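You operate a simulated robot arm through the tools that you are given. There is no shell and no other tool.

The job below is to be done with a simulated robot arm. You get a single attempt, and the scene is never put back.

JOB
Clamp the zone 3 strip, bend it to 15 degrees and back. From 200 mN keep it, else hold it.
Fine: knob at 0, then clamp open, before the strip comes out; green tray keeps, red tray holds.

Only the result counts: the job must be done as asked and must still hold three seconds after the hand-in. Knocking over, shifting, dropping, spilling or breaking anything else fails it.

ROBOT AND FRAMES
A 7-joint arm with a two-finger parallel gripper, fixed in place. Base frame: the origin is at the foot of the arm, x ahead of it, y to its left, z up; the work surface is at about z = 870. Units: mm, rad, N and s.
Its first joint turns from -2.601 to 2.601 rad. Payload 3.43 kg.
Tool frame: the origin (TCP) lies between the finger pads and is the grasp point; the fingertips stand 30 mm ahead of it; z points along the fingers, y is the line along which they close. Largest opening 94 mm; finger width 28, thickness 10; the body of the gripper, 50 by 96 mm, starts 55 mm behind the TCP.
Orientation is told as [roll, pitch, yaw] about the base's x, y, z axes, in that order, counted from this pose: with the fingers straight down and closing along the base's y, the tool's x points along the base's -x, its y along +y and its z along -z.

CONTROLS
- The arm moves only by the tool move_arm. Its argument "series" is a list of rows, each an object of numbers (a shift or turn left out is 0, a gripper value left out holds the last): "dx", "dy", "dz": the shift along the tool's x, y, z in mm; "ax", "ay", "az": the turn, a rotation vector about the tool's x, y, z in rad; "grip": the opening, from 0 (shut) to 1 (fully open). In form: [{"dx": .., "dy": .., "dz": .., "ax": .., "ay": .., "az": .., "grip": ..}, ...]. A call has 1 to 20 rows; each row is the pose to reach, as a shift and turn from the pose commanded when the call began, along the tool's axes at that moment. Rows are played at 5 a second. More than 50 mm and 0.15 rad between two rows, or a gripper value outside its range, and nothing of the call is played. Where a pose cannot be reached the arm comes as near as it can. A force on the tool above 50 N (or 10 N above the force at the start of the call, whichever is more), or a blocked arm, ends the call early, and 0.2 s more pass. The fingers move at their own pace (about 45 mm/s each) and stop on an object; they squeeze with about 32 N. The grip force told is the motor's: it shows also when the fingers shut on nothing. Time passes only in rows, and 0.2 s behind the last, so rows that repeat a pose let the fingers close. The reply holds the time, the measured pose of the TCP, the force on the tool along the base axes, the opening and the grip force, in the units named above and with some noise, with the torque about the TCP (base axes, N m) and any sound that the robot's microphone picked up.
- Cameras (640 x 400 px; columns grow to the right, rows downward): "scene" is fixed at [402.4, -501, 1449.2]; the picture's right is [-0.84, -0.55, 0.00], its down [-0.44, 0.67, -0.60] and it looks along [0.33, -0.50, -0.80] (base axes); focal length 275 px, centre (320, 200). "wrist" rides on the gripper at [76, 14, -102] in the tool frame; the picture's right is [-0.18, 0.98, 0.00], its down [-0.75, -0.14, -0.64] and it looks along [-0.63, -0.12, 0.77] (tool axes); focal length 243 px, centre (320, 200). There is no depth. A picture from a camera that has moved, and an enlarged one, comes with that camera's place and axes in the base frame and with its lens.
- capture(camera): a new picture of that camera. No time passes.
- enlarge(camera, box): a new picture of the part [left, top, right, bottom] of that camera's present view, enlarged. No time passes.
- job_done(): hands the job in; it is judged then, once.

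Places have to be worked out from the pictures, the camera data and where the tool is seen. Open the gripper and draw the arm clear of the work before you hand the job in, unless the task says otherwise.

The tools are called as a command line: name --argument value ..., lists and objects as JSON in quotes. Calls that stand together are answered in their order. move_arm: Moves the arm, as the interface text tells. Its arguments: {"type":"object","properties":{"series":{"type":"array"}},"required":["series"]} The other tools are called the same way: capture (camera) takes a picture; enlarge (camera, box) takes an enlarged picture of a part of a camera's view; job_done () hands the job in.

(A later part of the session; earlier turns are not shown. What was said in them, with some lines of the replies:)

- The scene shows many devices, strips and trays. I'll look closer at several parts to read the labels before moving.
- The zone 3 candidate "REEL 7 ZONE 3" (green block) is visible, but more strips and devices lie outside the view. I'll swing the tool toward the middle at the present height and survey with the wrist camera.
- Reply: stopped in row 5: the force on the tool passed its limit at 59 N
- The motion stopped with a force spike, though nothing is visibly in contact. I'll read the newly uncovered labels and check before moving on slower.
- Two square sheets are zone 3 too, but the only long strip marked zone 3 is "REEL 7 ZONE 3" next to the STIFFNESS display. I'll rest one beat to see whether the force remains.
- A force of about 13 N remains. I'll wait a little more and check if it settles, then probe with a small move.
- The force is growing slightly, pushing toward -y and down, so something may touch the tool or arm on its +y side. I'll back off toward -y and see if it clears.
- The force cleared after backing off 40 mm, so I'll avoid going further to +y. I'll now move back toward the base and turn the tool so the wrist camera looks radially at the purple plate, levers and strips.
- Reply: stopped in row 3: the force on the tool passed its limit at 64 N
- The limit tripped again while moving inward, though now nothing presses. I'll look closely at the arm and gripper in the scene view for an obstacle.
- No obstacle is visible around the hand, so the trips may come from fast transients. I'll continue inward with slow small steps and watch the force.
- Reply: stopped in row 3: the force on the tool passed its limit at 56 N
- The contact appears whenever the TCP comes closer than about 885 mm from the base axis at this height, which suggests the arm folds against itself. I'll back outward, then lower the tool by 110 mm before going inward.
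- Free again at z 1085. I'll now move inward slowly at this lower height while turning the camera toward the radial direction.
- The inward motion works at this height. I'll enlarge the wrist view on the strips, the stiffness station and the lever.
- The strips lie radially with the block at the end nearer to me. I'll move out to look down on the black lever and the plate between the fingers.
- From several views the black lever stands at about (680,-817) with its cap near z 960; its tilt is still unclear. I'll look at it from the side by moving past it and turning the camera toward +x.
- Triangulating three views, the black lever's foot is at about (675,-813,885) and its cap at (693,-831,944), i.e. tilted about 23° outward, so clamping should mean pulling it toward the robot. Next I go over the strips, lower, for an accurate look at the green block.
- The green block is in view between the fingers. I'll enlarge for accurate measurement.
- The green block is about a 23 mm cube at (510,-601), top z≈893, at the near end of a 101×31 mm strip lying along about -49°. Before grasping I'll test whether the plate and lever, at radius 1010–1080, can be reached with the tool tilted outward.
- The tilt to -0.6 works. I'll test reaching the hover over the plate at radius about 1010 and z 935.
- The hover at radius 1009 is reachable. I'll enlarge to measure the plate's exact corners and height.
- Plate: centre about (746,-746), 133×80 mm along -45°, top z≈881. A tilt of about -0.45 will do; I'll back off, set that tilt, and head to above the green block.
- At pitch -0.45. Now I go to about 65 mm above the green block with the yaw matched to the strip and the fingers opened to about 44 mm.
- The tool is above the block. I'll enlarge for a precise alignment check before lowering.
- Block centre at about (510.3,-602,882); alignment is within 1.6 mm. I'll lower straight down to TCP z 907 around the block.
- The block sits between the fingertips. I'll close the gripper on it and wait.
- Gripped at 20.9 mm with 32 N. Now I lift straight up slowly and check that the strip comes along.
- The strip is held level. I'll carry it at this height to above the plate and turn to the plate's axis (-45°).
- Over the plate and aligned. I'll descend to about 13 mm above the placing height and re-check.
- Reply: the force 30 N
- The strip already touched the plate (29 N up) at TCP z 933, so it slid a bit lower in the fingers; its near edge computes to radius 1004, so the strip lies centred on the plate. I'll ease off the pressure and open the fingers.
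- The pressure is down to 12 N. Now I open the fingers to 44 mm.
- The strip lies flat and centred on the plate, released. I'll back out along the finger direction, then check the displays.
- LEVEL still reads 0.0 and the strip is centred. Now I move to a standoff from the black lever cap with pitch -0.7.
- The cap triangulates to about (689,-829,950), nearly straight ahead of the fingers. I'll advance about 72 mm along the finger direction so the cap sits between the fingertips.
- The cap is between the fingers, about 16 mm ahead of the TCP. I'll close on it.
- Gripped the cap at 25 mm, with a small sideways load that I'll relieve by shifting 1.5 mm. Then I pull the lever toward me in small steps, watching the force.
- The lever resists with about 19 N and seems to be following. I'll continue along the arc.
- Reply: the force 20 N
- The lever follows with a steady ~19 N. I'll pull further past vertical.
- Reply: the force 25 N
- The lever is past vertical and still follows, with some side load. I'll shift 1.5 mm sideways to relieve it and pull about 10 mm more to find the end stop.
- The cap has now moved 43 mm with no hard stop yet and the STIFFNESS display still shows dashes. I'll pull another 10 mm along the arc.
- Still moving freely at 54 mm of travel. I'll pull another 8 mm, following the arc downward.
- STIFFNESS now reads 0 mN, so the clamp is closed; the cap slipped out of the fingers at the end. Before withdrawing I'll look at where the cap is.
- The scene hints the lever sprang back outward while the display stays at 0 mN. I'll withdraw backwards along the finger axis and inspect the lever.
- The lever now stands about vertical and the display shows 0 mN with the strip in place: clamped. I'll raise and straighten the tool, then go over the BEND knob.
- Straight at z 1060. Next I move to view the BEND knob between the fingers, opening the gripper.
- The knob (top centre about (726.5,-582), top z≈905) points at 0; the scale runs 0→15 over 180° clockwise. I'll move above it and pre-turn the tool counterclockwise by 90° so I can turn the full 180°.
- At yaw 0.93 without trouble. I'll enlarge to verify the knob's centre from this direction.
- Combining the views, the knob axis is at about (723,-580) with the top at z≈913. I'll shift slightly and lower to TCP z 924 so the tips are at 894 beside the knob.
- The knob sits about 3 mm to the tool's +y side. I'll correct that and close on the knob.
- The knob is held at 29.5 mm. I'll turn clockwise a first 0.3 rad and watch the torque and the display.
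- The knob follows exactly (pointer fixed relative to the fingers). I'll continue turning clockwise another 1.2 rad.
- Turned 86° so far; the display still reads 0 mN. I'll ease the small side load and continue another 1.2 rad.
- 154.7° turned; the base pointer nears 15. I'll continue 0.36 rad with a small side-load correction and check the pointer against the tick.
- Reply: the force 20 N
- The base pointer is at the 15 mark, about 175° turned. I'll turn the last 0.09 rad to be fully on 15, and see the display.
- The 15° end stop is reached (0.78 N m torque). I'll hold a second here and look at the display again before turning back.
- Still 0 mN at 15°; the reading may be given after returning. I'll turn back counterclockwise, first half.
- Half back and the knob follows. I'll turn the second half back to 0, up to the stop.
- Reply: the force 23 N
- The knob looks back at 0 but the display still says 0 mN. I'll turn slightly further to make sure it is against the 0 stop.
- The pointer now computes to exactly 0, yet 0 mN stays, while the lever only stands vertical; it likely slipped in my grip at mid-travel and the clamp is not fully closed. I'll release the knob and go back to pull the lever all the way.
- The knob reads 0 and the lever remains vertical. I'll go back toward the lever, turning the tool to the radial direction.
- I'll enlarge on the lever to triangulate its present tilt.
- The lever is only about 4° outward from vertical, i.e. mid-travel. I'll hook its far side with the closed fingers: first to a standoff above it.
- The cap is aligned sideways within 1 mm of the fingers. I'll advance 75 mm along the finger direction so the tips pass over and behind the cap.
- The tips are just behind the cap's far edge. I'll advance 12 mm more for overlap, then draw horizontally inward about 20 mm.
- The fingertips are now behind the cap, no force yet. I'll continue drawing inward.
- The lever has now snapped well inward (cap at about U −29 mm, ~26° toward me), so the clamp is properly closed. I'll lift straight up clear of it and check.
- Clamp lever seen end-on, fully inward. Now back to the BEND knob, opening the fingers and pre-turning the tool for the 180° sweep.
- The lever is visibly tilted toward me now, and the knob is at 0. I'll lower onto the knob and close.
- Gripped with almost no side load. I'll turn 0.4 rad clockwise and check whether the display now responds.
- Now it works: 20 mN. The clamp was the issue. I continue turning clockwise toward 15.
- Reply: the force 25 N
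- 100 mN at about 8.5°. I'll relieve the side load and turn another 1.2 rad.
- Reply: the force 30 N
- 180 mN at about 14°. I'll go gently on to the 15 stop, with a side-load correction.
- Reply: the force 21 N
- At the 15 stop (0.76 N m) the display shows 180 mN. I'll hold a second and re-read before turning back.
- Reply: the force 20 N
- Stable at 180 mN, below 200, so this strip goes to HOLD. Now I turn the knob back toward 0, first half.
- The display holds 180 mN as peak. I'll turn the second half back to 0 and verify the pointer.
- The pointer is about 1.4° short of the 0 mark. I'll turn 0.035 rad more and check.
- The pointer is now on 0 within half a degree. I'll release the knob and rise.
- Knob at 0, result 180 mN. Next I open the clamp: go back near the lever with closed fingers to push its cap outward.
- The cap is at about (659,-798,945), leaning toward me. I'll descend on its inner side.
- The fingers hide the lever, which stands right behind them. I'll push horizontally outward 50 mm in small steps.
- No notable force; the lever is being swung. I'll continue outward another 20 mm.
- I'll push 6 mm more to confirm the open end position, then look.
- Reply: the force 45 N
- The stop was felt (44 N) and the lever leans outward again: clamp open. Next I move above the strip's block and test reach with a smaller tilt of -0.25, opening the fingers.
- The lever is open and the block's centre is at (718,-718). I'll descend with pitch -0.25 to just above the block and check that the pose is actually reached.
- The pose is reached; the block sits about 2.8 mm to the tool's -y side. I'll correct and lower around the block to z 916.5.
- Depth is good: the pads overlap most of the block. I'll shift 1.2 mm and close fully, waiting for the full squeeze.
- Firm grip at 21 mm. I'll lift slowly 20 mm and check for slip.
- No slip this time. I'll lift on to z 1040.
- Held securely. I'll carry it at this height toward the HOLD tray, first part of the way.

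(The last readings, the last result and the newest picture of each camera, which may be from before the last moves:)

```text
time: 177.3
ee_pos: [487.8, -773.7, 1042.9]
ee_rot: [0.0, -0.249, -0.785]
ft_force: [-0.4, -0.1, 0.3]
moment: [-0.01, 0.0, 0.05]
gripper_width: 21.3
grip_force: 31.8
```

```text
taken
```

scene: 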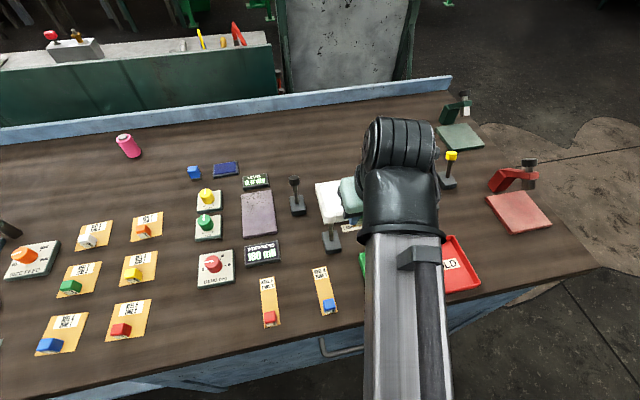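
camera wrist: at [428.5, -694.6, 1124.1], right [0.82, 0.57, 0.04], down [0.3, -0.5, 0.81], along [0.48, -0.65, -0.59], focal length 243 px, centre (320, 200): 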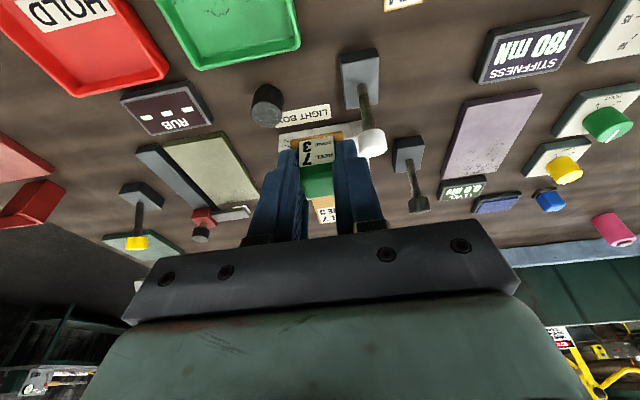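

Now I go the rest of the way to the hover over the HOLD tray, turning to its long axis.

move_arm --series '[{"dx": 6.3, "dy": -11.6, "dz": -1.6, "ax": 0.001, "az": 0.004}, {"dx": 12.7, "dy": -23.2, "dz": -3.2, "ax": 0.002, "az": 0.008}, {"dx": 19, "dy": -34.7, "dz": -4.8, "ax": 0.003, "az": 0.013}, {"dx": 25.3, "dy": -46.3, "dz": -6.4, "ax": 0.004, "az": 0.017}, {"dx": 31.6, "dy": -57.9, "dz": -8, "ax": 0.005, "az": 0.021}, {"dx": 38, "dy": -69.5, "dz": -9.6, "ax": 0.006, "az": 0.025}, {"dx": 44.3, "dy": -81.1, "dz": -11.3, "ax": 0.0075, "az": 0.03}, {"dx": 50.6, "dy": -92.6, "dz": -12.9, "ax": 0.0086, "az": 0.034}, {"dx": 56.9, "dy": -104.2, "dz": -14.5, "ax": 0.0097, "az": 0.038}, {"dx": 63.3, "dy": -115.8, "dz": -16.1, "ax": 0.0108, "az": 0.042}, {"dx": 69.6, "dy": -127.4, "dz": -17.7, "ax": 0.0118, "az": 0.047}, {"dx": 75.9, "dy": -139, "dz": -19.3, "ax": 0.0129, "az": 0.051}, {"dx": 82.2, "dy": -150.6, "dz": -20.9, "ax": 0.014, "az": 0.055}, {"dx": 88.6, "dy": -162.1, "dz": -22.5, "ax": 0.015, "az": 0.059}, {"dx": 94.9, "dy": -173.7, "dz": -24.1, "ax": 0.016, "az": 0.064}, {"dx": 101.2, "dy": -185.3, "dz": -25.7, "ax": 0.0172, "az": 0.0678}, {"dx": 101.2, "dy": -185.3, "dz": -25.7, "ax": 0.0172, "az": 0.0678}]'

capture --camera "wrist"

capture --camera "scene"

```text
time: 180.9
ee_pos: [283.0, -832.6, 1040.8]
ee_rot: [0.0, -0.25, -0.854]
ft_force: [-0.3, 0.1, -1.2]
moment: [0.02, 0.02, 0.01]
gripper_width: 21.1
grip_force: 32.2
```

```text
taken
camera wrist: at [229.0, -749.6, 1122.3], right [0.86, 0.51, 0.04], down [0.27, -0.52, 0.81], along [0.44, -0.68, -0.59], focal length 243 px, centre (320, 200)
```

wrist: 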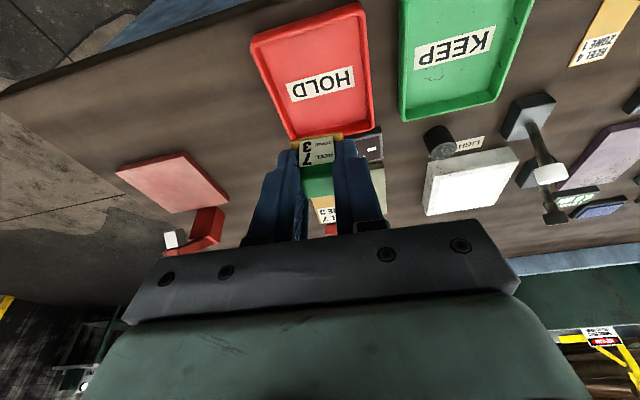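

```text
taken
```

scene: 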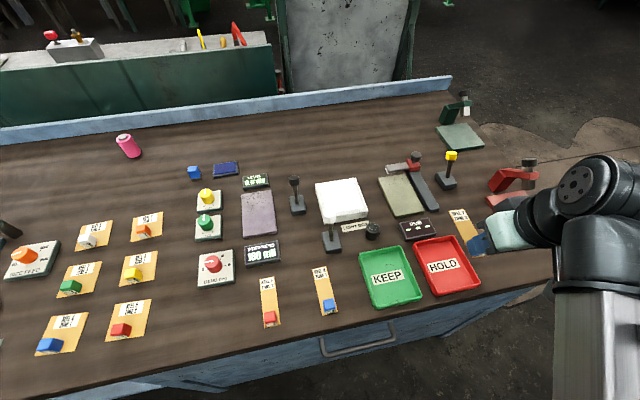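

The whole HOLD tray is in view. I'll enlarge to measure its corners and depth.

enlarge --camera "wrist" --box '[235, 0, 395, 150]'

enlarge --camera "scene" --box '[380, 200, 540, 310]'

```text
2.67 times, centred on (315, 75) of wrist
camera zoom: at [229.0, -749.6, 1122.3], right [0.86, 0.51, 0.04], down [0.27, -0.52, 0.81], along [0.44, -0.68, -0.59], focal length 647 px, centre (333, 533)
```

zoom: 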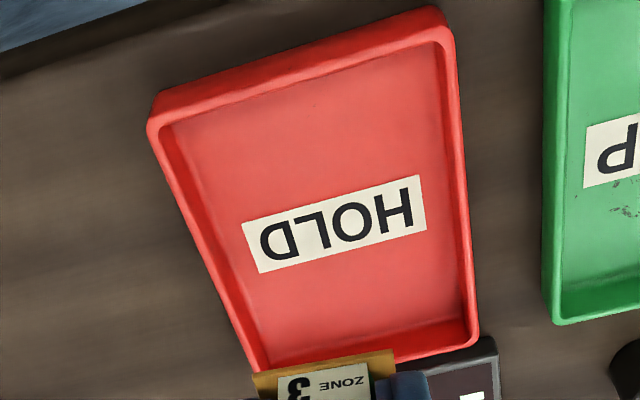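

```text
3.64 times, centred on (460, 255) of scene
camera zoom: at [402.4, -501.0, 1449.2], right [-0.84, -0.55, 0.0], down [-0.44, 0.67, -0.6], along [0.33, -0.5, -0.8], focal length 1000 px, centre (-189, 0)
```

zoom: 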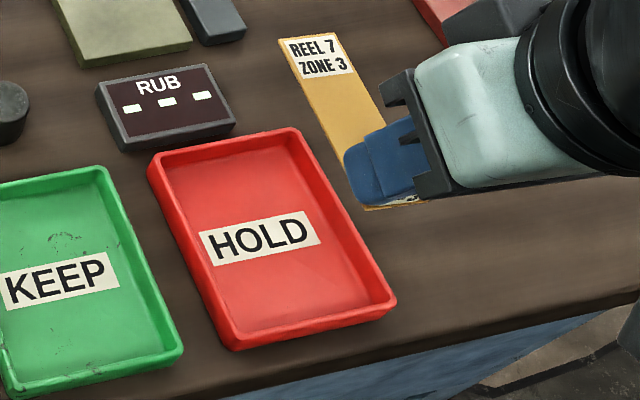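

The tray's fit is tight for a 101 mm strip, so I want exact tray dimensions. I'll enlarge the scene view further.

enlarge --camera "scene" --box '[405, 225, 490, 300]'

enlarge --camera "wrist" --box '[245, 0, 385, 85]'

enlarge --camera "wrist" --box '[265, 60, 395, 145]'

```text
5.33 times, centred on (448, 262) of scene
camera zoom: at [402.4, -501.0, 1449.2], right [-0.84, -0.55, 0.0], down [-0.44, 0.67, -0.6], along [0.33, -0.5, -0.8], focal length 1466 px, centre (-360, -133)
```

zoom: 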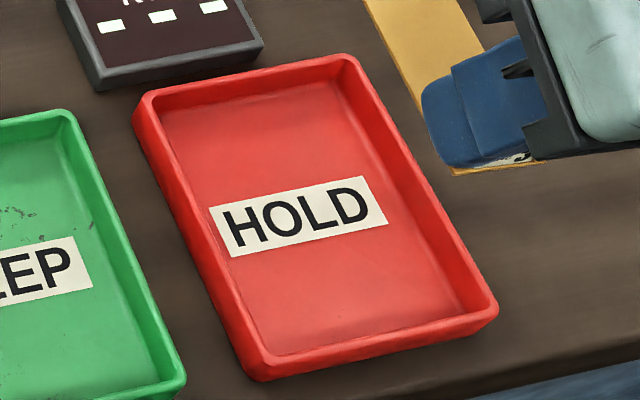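

```text
4.57 times, centred on (315, 42) of wrist
camera zoom: at [229.0, -749.6, 1122.3], right [0.86, 0.51, 0.04], down [0.27, -0.52, 0.81], along [0.44, -0.68, -0.59], focal length 1109 px, centre (343, 920)
```

zoom: 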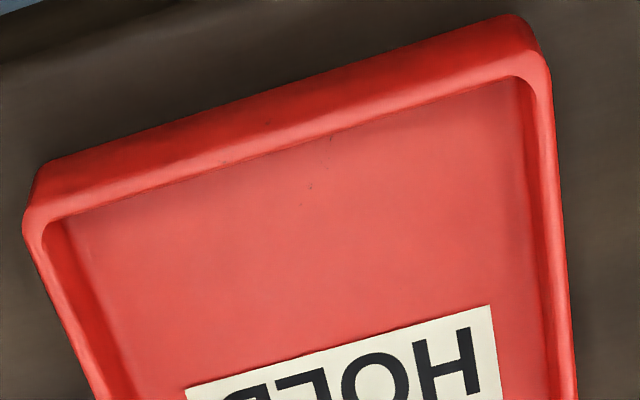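

```text
4.71 times, centred on (330, 102) of wrist
camera zoom: at [229.0, -749.6, 1122.3], right [0.86, 0.51, 0.04], down [0.27, -0.52, 0.81], along [0.44, -0.68, -0.59], focal length 1142 px, centre (273, 659)
```

zoom: 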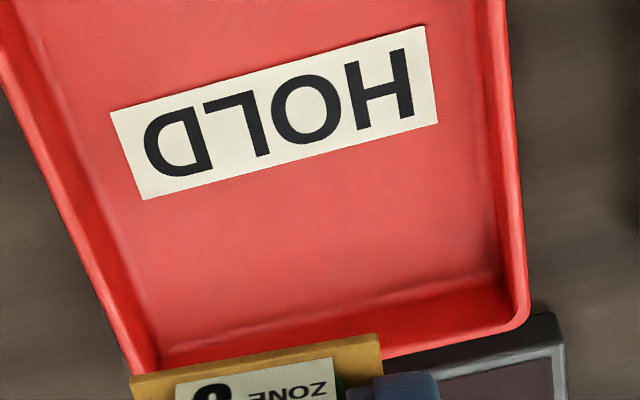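

The tray's inner length is only about 109 mm and with this tilted grip the fingers would graze its near rim. Better to set the strip back on its original free spot and re-grip it with a vertical tool. I'll carry it there first.

move_arm --series '[{"dx": 2.1, "dy": 16.1, "dz": 1.5}, {"dx": 4.2, "dy": 32.2, "dz": 3.1}, {"dx": 6.2, "dy": 48.3, "dz": 4.6}, {"dx": 8.3, "dy": 64.4, "dz": 6.1}, {"dx": 10.4, "dy": 80.5, "dz": 7.7}, {"dx": 12.5, "dy": 96.6, "dz": 9.2}, {"dx": 14.6, "dy": 112.7, "dz": 10.7}, {"dx": 16.6, "dy": 128.8, "dz": 12.3}, {"dx": 18.7, "dy": 144.9, "dz": 13.8}, {"dx": 20.8, "dy": 161, "dz": 15.4}, {"dx": 22.9, "dy": 177.2, "dz": 16.9}, {"dx": 25, "dy": 193.3, "dz": 18.4}, {"dx": 27, "dy": 209.4, "dz": 20}, {"dx": 29.1, "dy": 225.5, "dz": 21.5}, {"dx": 31.2, "dy": 241.6, "dz": 23}, {"dx": 33.3, "dy": 257.7, "dz": 24.6}, {"dx": 35.4, "dy": 273.8, "dz": 26.1}, {"dx": 37.4, "dy": 289.9, "dz": 27.6}, {"dx": 39.5, "dy": 306, "dz": 29.2}, {"dx": 41.6, "dy": 322.1, "dz": 30.7}]'

capture --camera "wrist"

capture --camera "scene"

```text
time: 185.1
ee_pos: [504.6, -596.7, 1001.5]
ee_rot: [-0.001, -0.248, -0.856]
ft_force: [-0.7, -0.3, -0.4]
moment: [-0.01, 0.03, 0.04]
gripper_width: 21.2
grip_force: 32.1
```

```text
taken
camera wrist: at [451.0, -513.3, 1083.4], right [0.86, 0.51, 0.04], down [0.27, -0.52, 0.81], along [0.44, -0.68, -0.59], focal length 243 px, centre (320, 200)
```

wrist: 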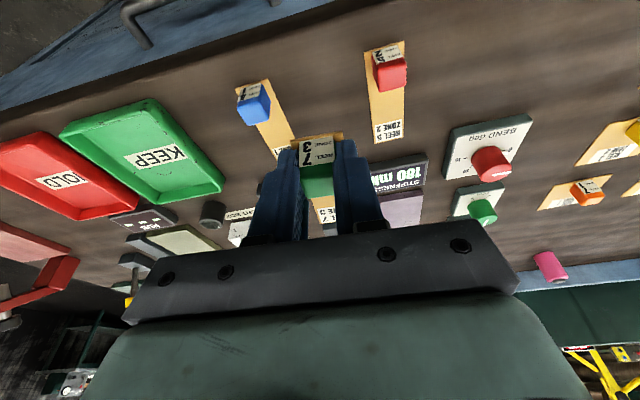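

```text
taken
```

scene: 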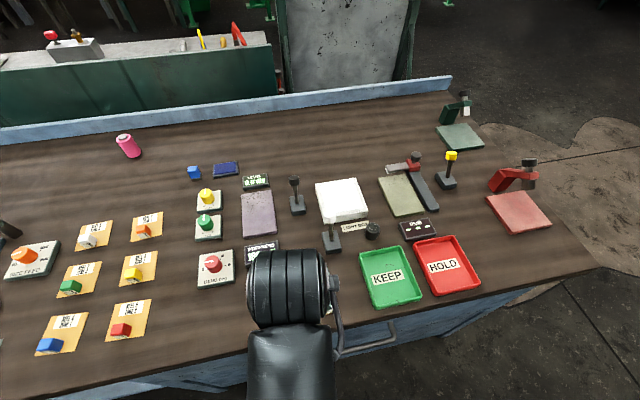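

Above the strip's original spot, free between its neighbours. I'll descend to just above the table.

move_arm --series '[{"dx": 2.4, "dz": 9.6}, {"dx": 4.8, "dz": 19.2}, {"dx": 7.3, "dz": 28.8}, {"dx": 9.7, "dz": 38.4}, {"dx": 12.1, "dz": 48}, {"dx": 14.6, "dz": 57.6}, {"dx": 17, "dz": 67.2}, {"dx": 19.4, "dz": 76.8}, {"dx": 21, "dz": 83}, {"dx": 22.3, "dz": 88}, {"dx": 22.3, "dz": 88}]'

capture --camera "wrist"

enlarge --camera "wrist" --box '[200, 60, 420, 200]'

```text
time: 187.5
ee_pos: [504.9, -595.8, 910.1]
ee_rot: [0.001, -0.25, -0.856]
ft_force: [-1.3, 0.7, -0.7]
moment: [0.0, 0.02, -0.03]
gripper_width: 20.7
grip_force: 31.9
```

```text
taken
camera wrist: at [450.7, -512.9, 992.2], right [0.86, 0.51, 0.04], down [0.27, -0.52, 0.81], along [0.44, -0.68, -0.59], focal length 243 px, centre (320, 200)
```

wrist: 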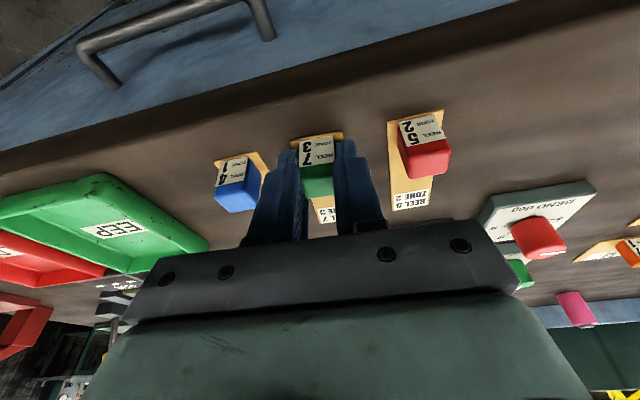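

```text
2.86 times, centred on (310, 130) of wrist
camera zoom: at [450.7, -512.9, 992.2], right [0.86, 0.51, 0.04], down [0.27, -0.52, 0.81], along [0.44, -0.68, -0.59], focal length 693 px, centre (349, 400)
```

zoom: 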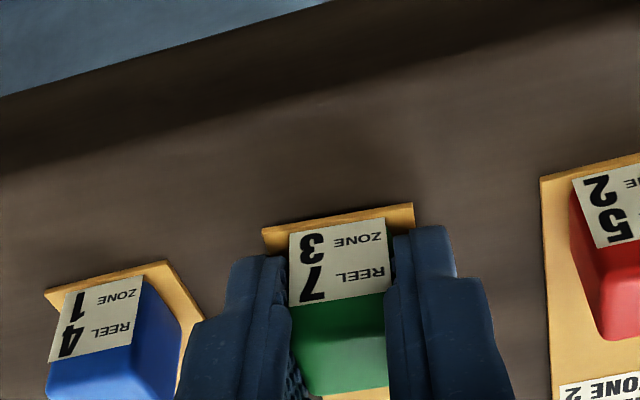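

Just above the table. I'll lower in 1 mm steps until contact.

move_arm --series '[{"dx": 0.3, "dz": 1}, {"dx": 0.5, "dz": 2}, {"dx": 0.8, "dz": 3}, {"dx": 0.9, "dz": 3.7}, {"dx": 0.9, "dz": 3.7}]'

```text
time: 188.7
ee_pos: [506.0, -597.6, 907.2]
ee_rot: [0.001, -0.248, -0.855]
ft_force: [1.0, 0.0, -0.7]
moment: [0.02, 0.01, 0.0]
gripper_width: 21.2
grip_force: 31.9
```

move_arm --series '[{"dx": 0.2, "dz": 0.7}, {"dx": 0.4, "dz": 1.4}, {"dx": 0.5, "dz": 2}, {"dx": 0.5, "dz": 2}]'

```text
time: 189.7
ee_pos: [505.9, -597.7, 905.1]
ee_rot: [-0.002, -0.248, -0.856]
ft_force: [2.2, -1.3, 5.9]
moment: [-0.16, -0.11, 0.01]
gripper_width: 21.0
grip_force: 32.0
```

Light contact (6 N). I'll open the fingers to 42 mm and rise straight up.

move_arm --series '[{"grip": 0.25}, {"grip": 0.3}, {"grip": 0.38}, {"grip": 0.45}, {"grip": 0.45}]'

move_arm --series '[{"dx": -1.2, "dz": -4.8}, {"dx": -3.6, "dz": -14.5}, {"dx": -6, "dz": -24}, {"dx": -8.5, "dz": -34}, {"dx": -11, "dz": -44}, {"dx": -13.5, "dz": -54}, {"dx": -16, "dz": -63}, {"dx": -16, "dz": -63}]'

capture --camera "wrist"

enlarge --camera "wrist" --box '[200, 30, 440, 170]'

```text
time: 190.9
ee_pos: [505.2, -596.9, 905.0]
ee_rot: [0.001, -0.247, -0.855]
ft_force: [0.9, 0.4, 0.5]
moment: [0.0, 0.0, 0.0]
gripper_width: 42.3
grip_force: 0.0
```

```text
time: 192.7
ee_pos: [502.3, -596.6, 968.8]
ee_rot: [0.001, -0.25, -0.854]
ft_force: [1.2, -0.5, -0.4]
moment: [0.01, 0.01, -0.01]
gripper_width: 42.1
grip_force: 0.0
```

```text
taken
camera wrist: at [449.6, -512.5, 1050.6], right [0.86, 0.51, 0.04], down [0.27, -0.52, 0.81], along [0.44, -0.68, -0.59], focal length 243 px, centre (320, 200)
```

wrist: 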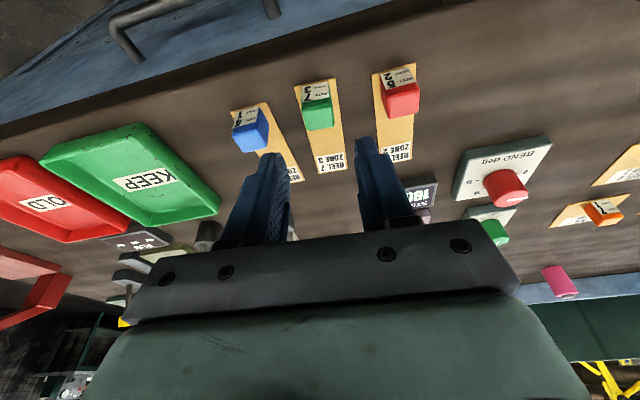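

```text
2.67 times, centred on (320, 100) of wrist
camera zoom: at [449.6, -512.5, 1050.6], right [0.86, 0.51, 0.04], down [0.27, -0.52, 0.81], along [0.44, -0.68, -0.59], focal length 647 px, centre (320, 467)
```

zoom: 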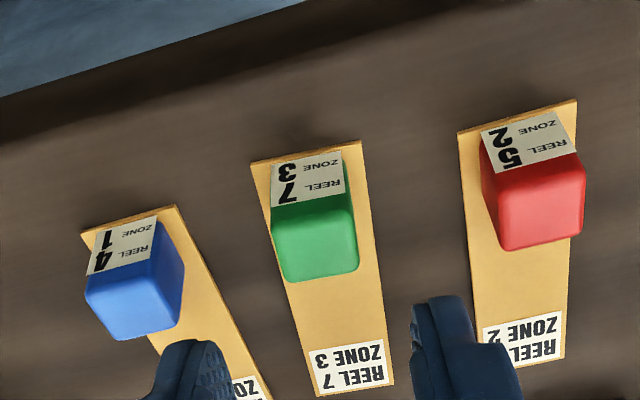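

The strip lies in its original spot, block centre (510.6,-602.2). I'll set the tool vertical and shift so the block will be gripped with the fingers about 6 mm toward its far side.

move_arm --series '[{"dx": -2.5, "dy": 0.4, "dz": 0.6, "ay": 0.04}, {"dx": -5, "dy": 0.9, "dz": 1.3, "ay": 0.08}, {"dx": -7.5, "dy": 1.3, "dz": 2, "ay": 0.12}, {"dx": -10, "dy": 1.7, "dz": 2.6, "ay": 0.17}, {"dx": -12.5, "dy": 2.2, "dz": 3.2, "ay": 0.21}, {"dx": -15.1, "dy": 2.6, "dz": 3.9, "ay": 0.25}, {"dx": -15.1, "dy": 2.6, "dz": 3.9, "ay": 0.25}]'

enlarge --camera "wrist" --box '[200, 80, 440, 220]'

```text
time: 194.3
ee_pos: [516.3, -606.2, 969.0]
ee_rot: [0.001, 0.002, -0.854]
ft_force: [-0.7, -1.2, -0.1]
moment: [0.03, 0.02, 0.0]
gripper_width: 42.2
grip_force: 0.1
```

```text
2.67 times, centred on (320, 150) of wrist
camera zoom: at [477.7, -539.9, 1072.9], right [0.86, 0.51, 0.0], down [0.39, -0.66, 0.64], along [0.32, -0.55, -0.77], focal length 647 px, centre (320, 333)
```

zoom: 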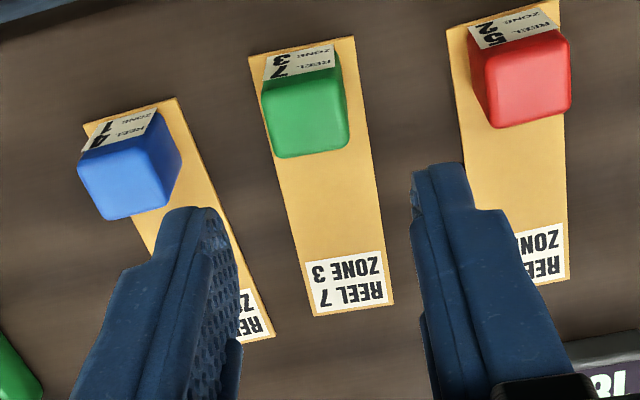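

Alignment needs about 1.8 mm sideways. I'll narrow the opening to 36 mm to stay clear of the blue strip's card, and lower to z 904.

move_arm --series '[{"dx": 0.4, "dy": -0.9, "dz": 4, "grip": 0.385}, {"dx": 0.7, "dy": -1.8, "dz": 12}, {"dx": 0.7, "dy": -1.8, "dz": 21}, {"dx": 0.7, "dy": -1.8, "dz": 30}, {"dx": 0.7, "dy": -1.8, "dz": 39}, {"dx": 0.7, "dy": -1.8, "dz": 48}, {"dx": 0.7, "dy": -1.8, "dz": 56}, {"dx": 0.7, "dy": -1.8, "dz": 61}, {"dx": 0.7, "dy": -1.8, "dz": 65}, {"dx": 0.7, "dy": -1.8, "dz": 65}]'

capture --camera "wrist"

enlarge --camera "wrist" --box '[200, 80, 440, 220]'

```text
time: 196.5
ee_pos: [516.3, -606.4, 903.9]
ee_rot: [0.001, 0.0, -0.856]
ft_force: [0.3, 0.4, -0.3]
moment: [-0.03, -0.01, -0.03]
gripper_width: 36.2
grip_force: 0.0
```

```text
taken
camera wrist: at [476.9, -540.9, 1008.0], right [0.86, 0.51, 0.0], down [0.39, -0.66, 0.64], along [0.32, -0.55, -0.77], focal length 243 px, centre (320, 200)
```

wrist: 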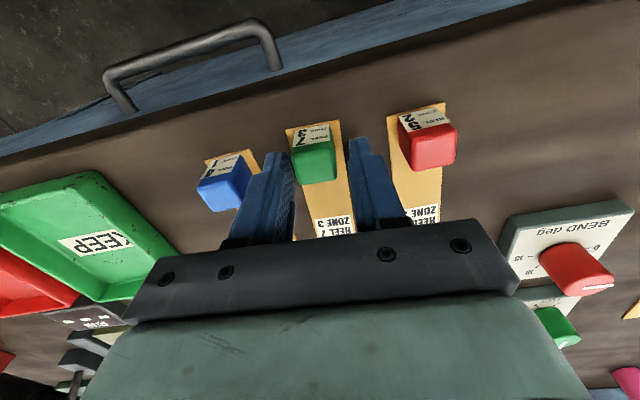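

```text
2.67 times, centred on (320, 150) of wrist
camera zoom: at [476.9, -540.9, 1008.0], right [0.86, 0.51, 0.0], down [0.39, -0.66, 0.64], along [0.32, -0.55, -0.77], focal length 647 px, centre (320, 333)
```

zoom: 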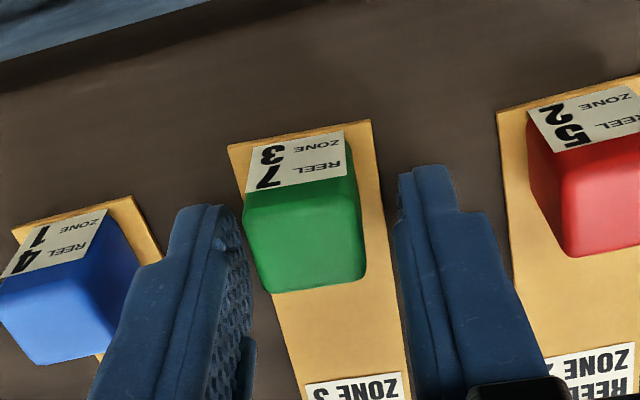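

The block is slightly closer to the left finger. I'll correct by 1.5 mm and close fully.

move_arm --series '[{"dx": 0.8, "dy": -0.8}, {"dx": 1.3, "dy": -1.5}, {"dx": 1.3, "dy": -1.5, "grip": 0.3}, {"dx": 1.3, "dy": -1.5, "grip": 0.22}, {"dx": 1.3, "dy": -1.5, "grip": 0.1}, {"dx": 1.3, "dy": -1.5, "grip": 0}, {"dx": 1.3, "dy": -1.5, "grip": 0}, {"dx": 1.3, "dy": -1.5, "grip": 0}, {"dx": 1.3, "dy": -1.5, "grip": 0}]'

enlarge --camera "wrist" --box '[200, 80, 440, 220]'

```text
time: 198.5
ee_pos: [513.0, -607.7, 904.7]
ee_rot: [0.0, -0.001, -0.855]
ft_force: [0.0, -0.3, 0.5]
moment: [0.0, 0.03, -0.01]
gripper_width: 24.1
grip_force: 31.8
```

```text
2.67 times, centred on (320, 150) of wrist
camera zoom: at [474.8, -541.3, 1007.7], right [0.86, 0.51, 0.0], down [0.39, -0.66, 0.64], along [0.32, -0.55, -0.77], focal length 647 px, centre (320, 333)
```

zoom: 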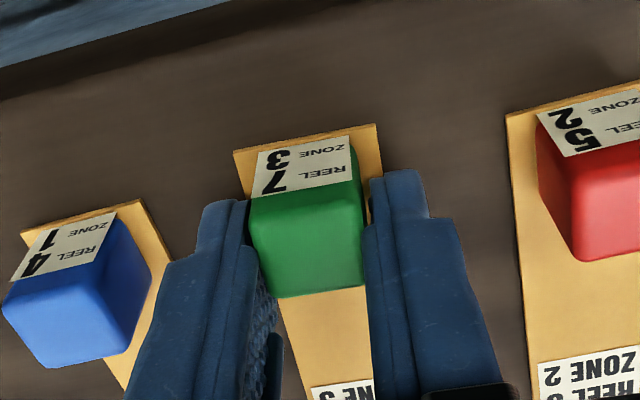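

Closed at 24.1 mm with 32 N, block aligned. I'll lift slowly 25 mm and check for slip.

move_arm --series '[{"dz": -2}, {"dz": -4}, {"dz": -6}, {"dz": -8}, {"dz": -11}, {"dz": -15}, {"dz": -20}, {"dz": -25}, {"dz": -25}]'

enlarge --camera "wrist" --box '[200, 80, 440, 220]'

```text
time: 200.5
ee_pos: [513.6, -607.5, 928.4]
ee_rot: [0.001, 0.0, -0.855]
ft_force: [0.0, 0.1, -0.1]
moment: [0.03, 0.04, -0.01]
gripper_width: 24.0
grip_force: 32.1
```

```text
2.67 times, centred on (320, 150) of wrist
camera zoom: at [474.1, -540.5, 1032.6], right [0.86, 0.51, 0.0], down [0.39, -0.66, 0.64], along [0.32, -0.55, -0.77], focal length 647 px, centre (320, 333)
```

zoom: 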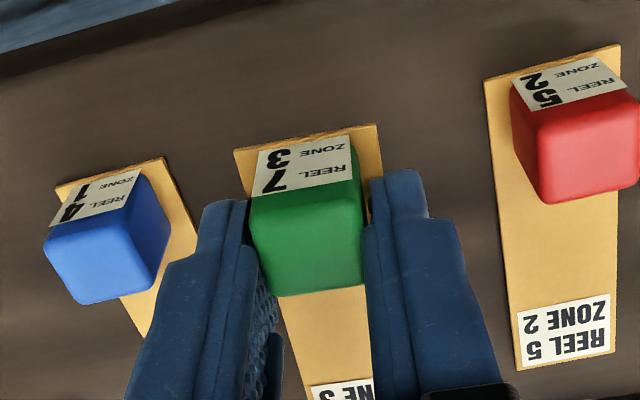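

Held firmly without slip. I'll raise to z 1000.

move_arm --series '[{"dz": -8}, {"dz": -18}, {"dz": -28}, {"dz": -38}, {"dz": -48}, {"dz": -58}, {"dz": -66}, {"dz": -72}, {"dz": -72}]'

move_arm --series '[{"dx": -1.2, "dy": -16.1, "az": -0.003}, {"dx": -2.5, "dy": -32.2, "az": -0.006}, {"dx": -3.7, "dy": -48.3, "az": -0.01}, {"dx": -5, "dy": -64.3, "az": -0.013}, {"dx": -6.2, "dy": -80.4, "az": -0.016}, {"dx": -7.4, "dy": -96.5, "az": -0.02}, {"dx": -8.7, "dy": -112.6, "az": -0.023}, {"dx": -9.9, "dy": -128.7, "az": -0.026}, {"dx": -11.2, "dy": -144.8, "az": -0.03}, {"dx": -12.4, "dy": -160.8, "az": -0.033}, {"dx": -13.6, "dy": -176.9, "az": -0.036}, {"dx": -14.9, "dy": -193, "az": -0.039}, {"dx": -16.1, "dy": -209.1, "az": -0.042}, {"dx": -17.4, "dy": -225.2, "az": -0.045}, {"dx": -18.6, "dy": -241.3, "az": -0.049}, {"dx": -19.8, "dy": -257.4, "az": -0.052}, {"dx": -21.1, "dy": -273.4, "az": -0.055}, {"dx": -22.3, "dy": -289.5, "az": -0.058}, {"dx": -23.6, "dy": -305.6, "az": -0.062}, {"dx": -24.8, "dy": -321.7, "az": -0.065}]'

capture --camera "wrist"

capture --camera "scene"

```text
time: 202.5
ee_pos: [513.8, -606.7, 1002.0]
ee_rot: [-0.001, 0.002, -0.856]
ft_force: [0.2, 0.1, 0.1]
moment: [0.03, 0.0, -0.04]
gripper_width: 21.0
grip_force: 31.6
```

```text
time: 206.7
ee_pos: [286.9, -838.2, 1001.0]
ee_rot: [0.0, 0.0, -0.791]
ft_force: [0.2, 0.8, 0.0]
moment: [0.05, 0.0, 0.01]
gripper_width: 20.9
grip_force: 32.1
```

```text
taken
camera wrist: at [243.6, -773.8, 1104.8], right [0.83, 0.56, 0.0], down [0.43, -0.63, 0.64], along [0.36, -0.53, -0.77], focal length 243 px, centre (320, 200)
```

wrist: 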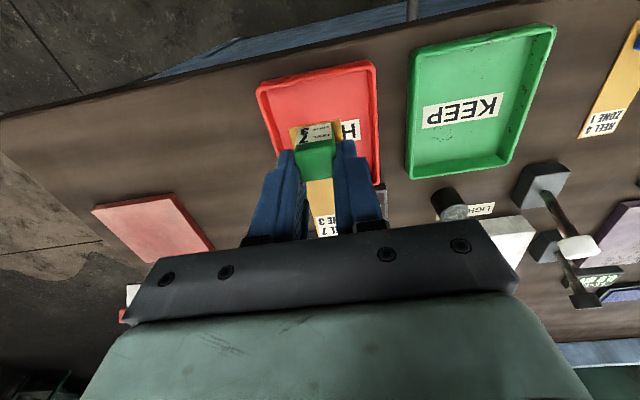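

```text
taken
```

scene: 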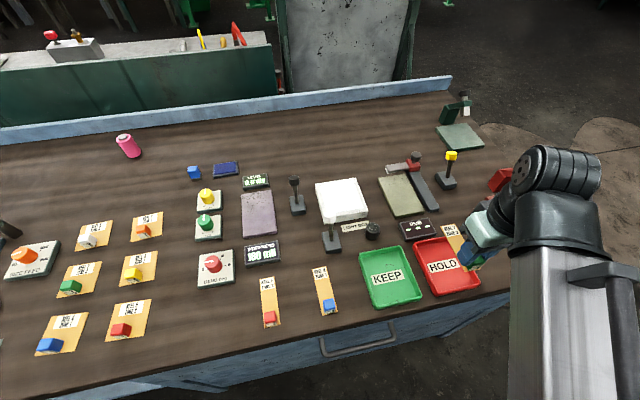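

The grip width went from 24 to 21 mm on the way, so the block may have settled lower in the fingers. I'll enlarge to check the strip's pose.

enlarge --camera "wrist" --box '[200, 80, 440, 220]'

enlarge --camera "scene" --box '[400, 200, 520, 310]'

```text
2.67 times, centred on (320, 150) of wrist
camera zoom: at [243.6, -773.8, 1104.8], right [0.83, 0.56, 0.0], down [0.43, -0.63, 0.64], along [0.36, -0.53, -0.77], focal length 647 px, centre (320, 333)
```

zoom: 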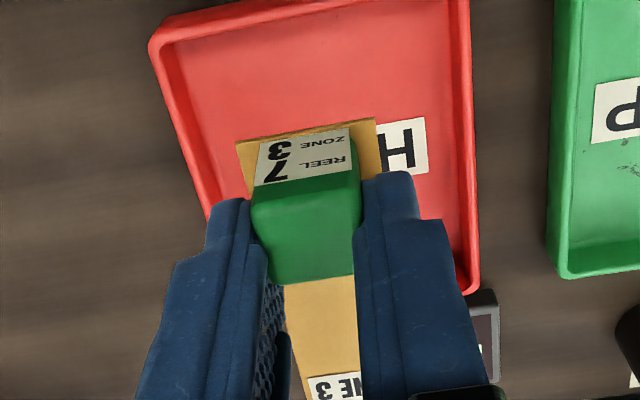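

```text
3.64 times, centred on (460, 255) of scene
camera zoom: at [402.4, -501.0, 1449.2], right [-0.84, -0.55, 0.0], down [-0.44, 0.67, -0.6], along [0.33, -0.5, -0.8], focal length 1000 px, centre (-189, 0)
```

zoom: 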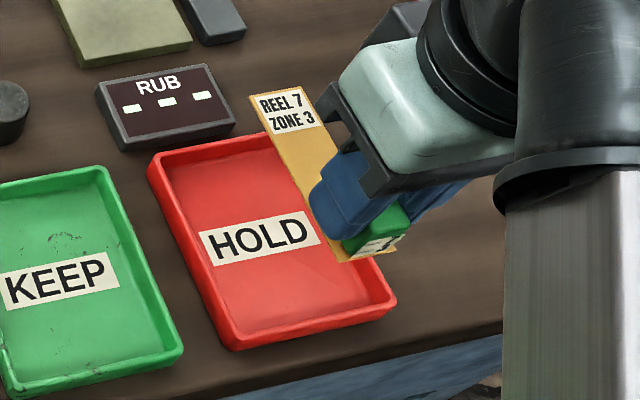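

The strip's centre computes to (309.3,-860.1), right over the tray's centre, and it is still level. I'll lower to just above the rim and check the clearances.

move_arm --series '[{"dz": 7}, {"dz": 14}, {"dz": 21}, {"dz": 28}, {"dz": 35}, {"dz": 42}, {"dz": 48}, {"dz": 53}, {"dz": 53}]'

capture --camera "wrist"

enlarge --camera "wrist" --box '[200, 60, 440, 220]'

enlarge --camera "scene" --box '[400, 200, 520, 310]'

```text
time: 208.7
ee_pos: [288.5, -838.5, 948.6]
ee_rot: [0.0, -0.001, -0.79]
ft_force: [0.0, -0.4, -0.3]
moment: [0.0, 0.02, 0.05]
gripper_width: 20.7
grip_force: 31.3
```

```text
taken
camera wrist: at [244.5, -774.1, 1052.3], right [0.83, 0.56, 0.0], down [0.43, -0.63, 0.64], along [0.36, -0.53, -0.77], focal length 243 px, centre (320, 200)
```

wrist: 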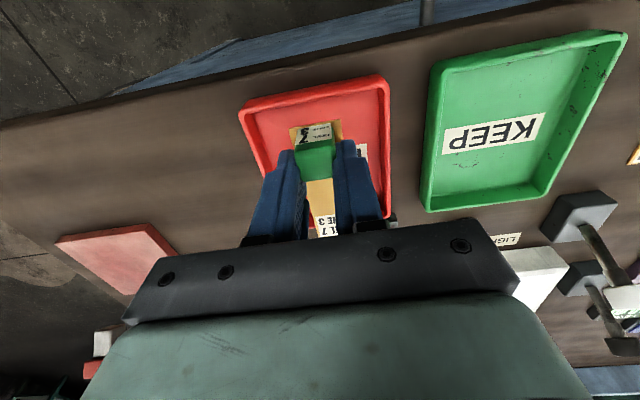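

```text
2.50 times, centred on (320, 140) of wrist
camera zoom: at [244.5, -774.1, 1052.3], right [0.83, 0.56, 0.0], down [0.43, -0.63, 0.64], along [0.36, -0.53, -0.77], focal length 606 px, centre (320, 350)
```

zoom: 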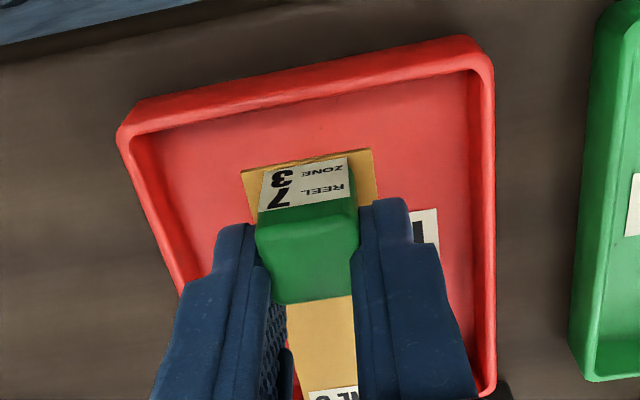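

```text
3.64 times, centred on (460, 255) of scene
camera zoom: at [402.4, -501.0, 1449.2], right [-0.84, -0.55, 0.0], down [-0.44, 0.67, -0.6], along [0.33, -0.5, -0.8], focal length 1000 px, centre (-189, 0)
```

zoom: 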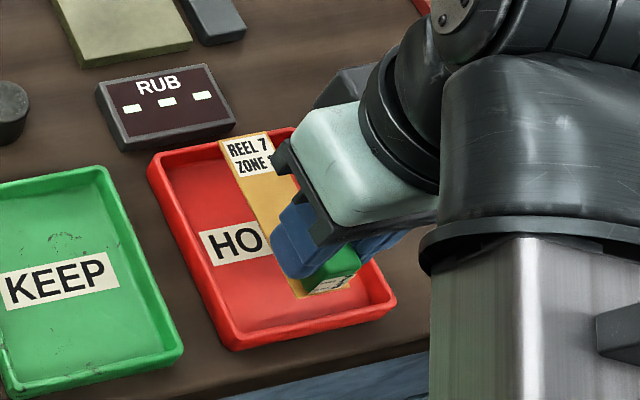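

Margins are about 4–5 mm at each end. I'll lower into the tray, slowly toward the end.

move_arm --series '[{"dz": 5}, {"dz": 10}, {"dz": 15}, {"dz": 20}, {"dz": 25}, {"dz": 29}, {"dz": 32}, {"dz": 32}]'

enlarge --camera "wrist" --box '[200, 60, 440, 220]'

enlarge --camera "scene" --box '[400, 200, 520, 310]'

```text
time: 210.5
ee_pos: [288.0, -838.3, 917.0]
ee_rot: [0.0, 0.001, -0.79]
ft_force: [-0.5, 0.2, -0.5]
moment: [0.01, -0.01, 0.01]
gripper_width: 20.7
grip_force: 32.0
```

```text
2.50 times, centred on (320, 140) of wrist
camera zoom: at [244.1, -773.9, 1020.9], right [0.83, 0.56, 0.0], down [0.43, -0.63, 0.64], along [0.36, -0.53, -0.77], focal length 606 px, centre (320, 350)
```

zoom: 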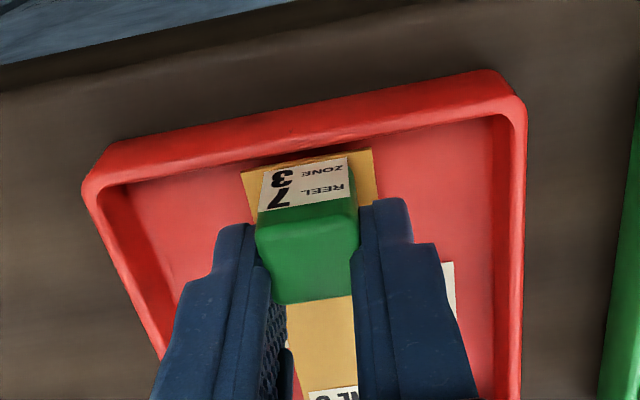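

```text
3.64 times, centred on (460, 255) of scene
camera zoom: at [402.4, -501.0, 1449.2], right [-0.84, -0.55, 0.0], down [-0.44, 0.67, -0.6], along [0.33, -0.5, -0.8], focal length 1000 px, centre (-189, 0)
```

zoom: 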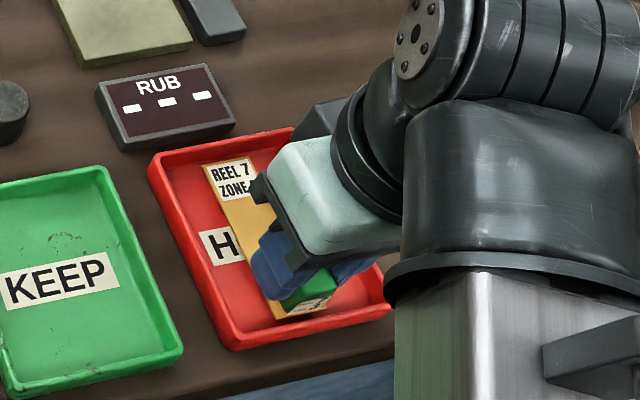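

The strip is inside the rim, no contact yet. I'll lower in 1 mm steps.

move_arm --series '[{"dz": 1}, {"dz": 2}, {"dz": 3}, {"dz": 4}, {"dz": 4}]'

```text
time: 211.7
ee_pos: [286.9, -836.9, 913.2]
ee_rot: [-0.001, 0.001, -0.791]
ft_force: [-0.2, -0.6, 5.5]
moment: [0.08, 0.08, 0.01]
gripper_width: 20.7
grip_force: 31.9
```

Light contact with the tray floor (5.5 N). I'll check the picture before releasing.

enlarge --camera "wrist" --box '[200, 60, 440, 220]'

enlarge --camera "scene" --box '[405, 225, 490, 300]'

```text
2.50 times, centred on (320, 140) of wrist
camera zoom: at [243.4, -773.0, 1016.1], right [0.83, 0.56, 0.0], down [0.43, -0.63, 0.64], along [0.36, -0.53, -0.77], focal length 606 px, centre (320, 350)
```

zoom: 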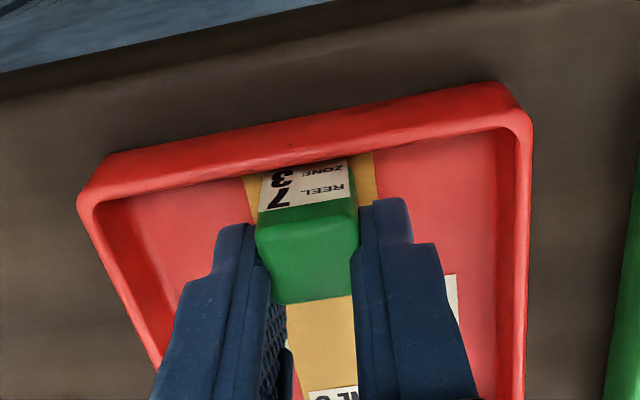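

```text
5.33 times, centred on (448, 262) of scene
camera zoom: at [402.4, -501.0, 1449.2], right [-0.84, -0.55, 0.0], down [-0.44, 0.67, -0.6], along [0.33, -0.5, -0.8], focal length 1466 px, centre (-360, -133)
```

zoom: 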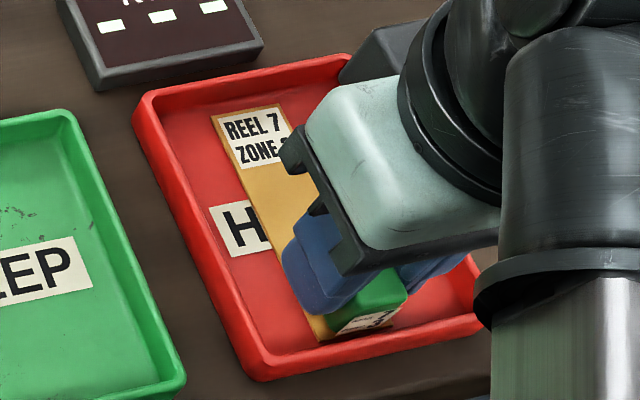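

The strip lies inside the tray with gaps at both ends. I'll open the fingers gently to 38 mm.

move_arm --series '[{"grip": 0.24}, {"grip": 0.26}, {"grip": 0.3}, {"grip": 0.36}, {"grip": 0.42}, {"grip": 0.42}]'

enlarge --camera "wrist" --box '[200, 60, 440, 220]'

```text
time: 213.1
ee_pos: [285.9, -835.9, 913.4]
ee_rot: [0.0, 0.0, -0.791]
ft_force: [-0.6, -0.4, -0.9]
moment: [0.0, 0.01, 0.0]
gripper_width: 39.6
grip_force: 0.1
```

```text
2.50 times, centred on (320, 140) of wrist
camera zoom: at [243.5, -773.0, 1015.7], right [0.83, 0.56, 0.0], down [0.43, -0.63, 0.64], along [0.36, -0.53, -0.77], focal length 606 px, centre (320, 350)
```

zoom: 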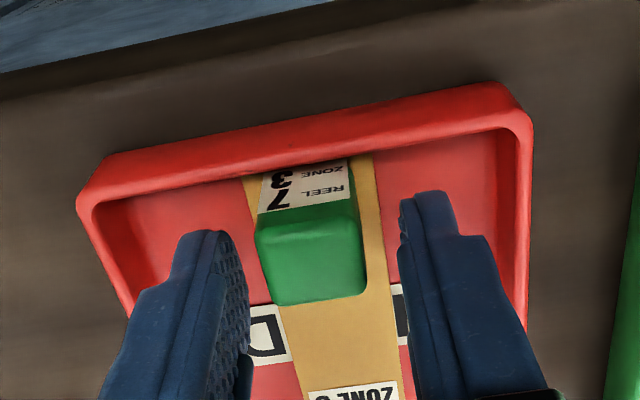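

Released; the strip stayed in place. I'll rise straight up, well clear of the tray.

move_arm --series '[{"dz": -5}, {"dz": -12}, {"dz": -22}, {"dz": -34}, {"dz": -48}, {"dz": -62}, {"dz": -76}, {"dz": -90}, {"dz": -105}, {"dz": -120}, {"dz": -120}]'

capture --camera "wrist"

enlarge --camera "wrist" --box '[220, 40, 440, 190]'

capture --camera "scene"

```text
time: 215.5
ee_pos: [286.7, -837.4, 1031.8]
ee_rot: [-0.001, 0.0, -0.791]
ft_force: [0.5, -0.3, 0.1]
moment: [0.01, 0.0, 0.01]
gripper_width: 39.7
grip_force: 0.1
```

```text
taken
camera wrist: at [243.6, -773.2, 1135.7], right [0.83, 0.56, 0.0], down [0.43, -0.63, 0.64], along [0.36, -0.53, -0.77], focal length 243 px, centre (320, 200)
```

wrist: 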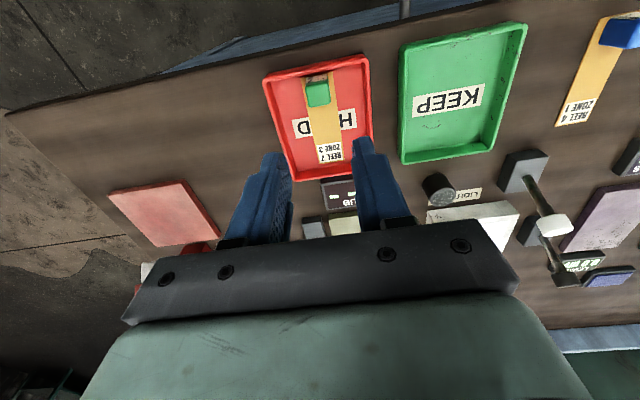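

```text
2.67 times, centred on (330, 115) of wrist
camera zoom: at [243.6, -773.2, 1135.7], right [0.83, 0.56, 0.0], down [0.43, -0.63, 0.64], along [0.36, -0.53, -0.77], focal length 647 px, centre (293, 427)
```

zoom: 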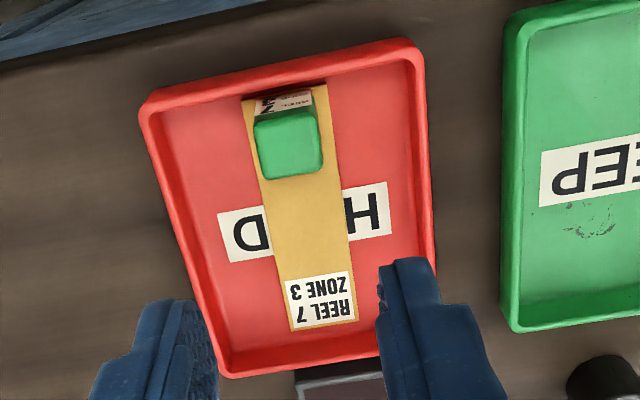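

```text
taken
```

scene: 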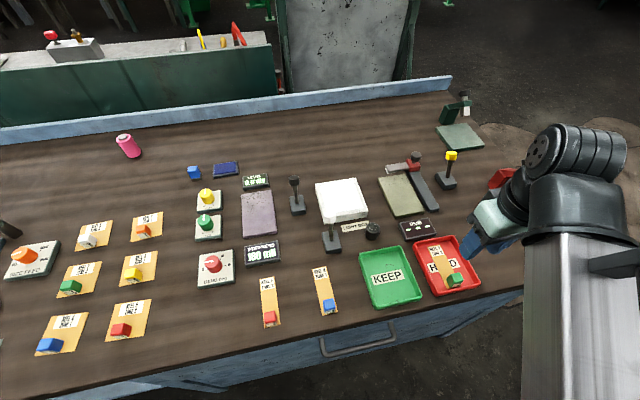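

The strip lies flat within the HOLD tray. I'll raise the arm a bit further away and check the state of the station once more.

move_arm --series '[{"dz": -10, "grip": 0.6}, {"dz": -20}, {"dz": -30}, {"dz": -40}, {"dz": -40}]'

enlarge --camera "scene" --box '[180, 150, 360, 330]'

enlarge --camera "scene" --box '[405, 225, 490, 300]'

capture --camera "scene"

```text
time: 216.7
ee_pos: [286.9, -838.0, 1073.3]
ee_rot: [0.002, 0.001, -0.79]
ft_force: [0.0, -0.6, -0.6]
moment: [0.03, -0.01, 0.01]
gripper_width: 56.2
grip_force: 0.1
```

```text
2.22 times, centred on (270, 240) of scene
camera zoom: at [402.4, -501.0, 1449.2], right [-0.84, -0.55, 0.0], down [-0.44, 0.67, -0.6], along [0.33, -0.5, -0.8], focal length 611 px, centre (431, 111)
```

zoom: 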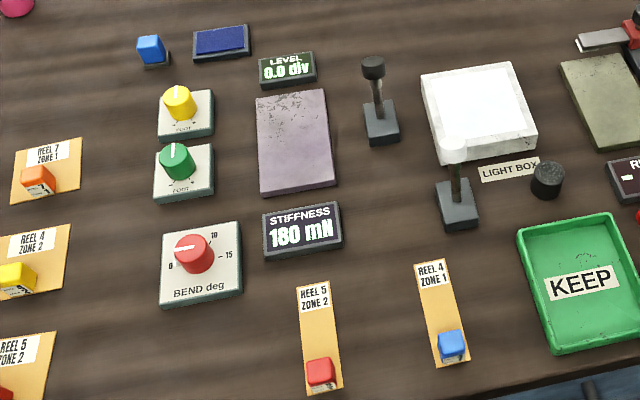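

```text
5.33 times, centred on (448, 262) of scene
camera zoom: at [402.4, -501.0, 1449.2], right [-0.84, -0.55, 0.0], down [-0.44, 0.67, -0.6], along [0.33, -0.5, -0.8], focal length 1466 px, centre (-360, -133)
```

zoom: 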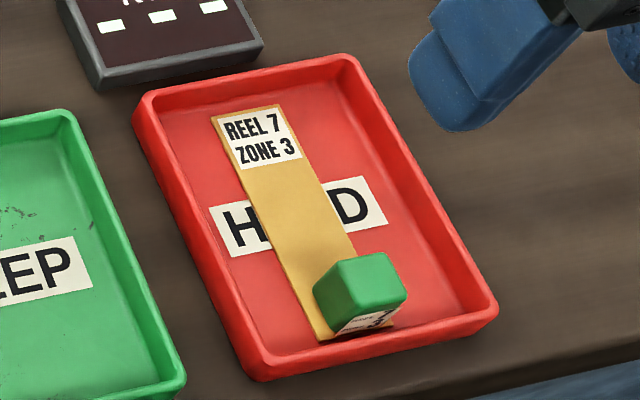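

```text
taken
```

scene: 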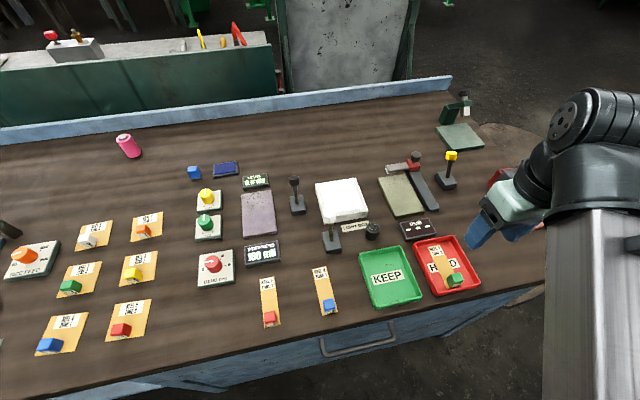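

The strip rests flat in the red HOLD tray (180 mN is below 200), the knob is at 0, and the clamp lever is open. Everything else is where it was and the arm is clear with the gripper open, so I hand the job in.

job_done

```text
The job is handed in.
```

The zone 3 strip (REEL 7 ZONE 3) measured 180 mN at 15 degrees. That is below 200, so it is in the red HOLD tray.

- **Measurement:** The first bend to 15 degrees and back read 0 mN, because the clamp lever had slipped out of the grip halfway and was not fully closed. I closed it fully and repeated the bend. The second run reached the 15 stop and showed 180 mN, with the level at 0.0.
- **Order kept:** I turned the knob back to 0, then opened the clamp, and only then took the strip out.
- **Detour:** On the way to the tray I set the strip down once on its original spot. The tray is a tight fit, so I re-gripped the strip with the tool vertical.
- **End state:** The strip lies flat in the tray, with only about 2 mm of space at the end nearest the robot. In the last picture everything else was where it started. The gripper is open and the arm is clear.
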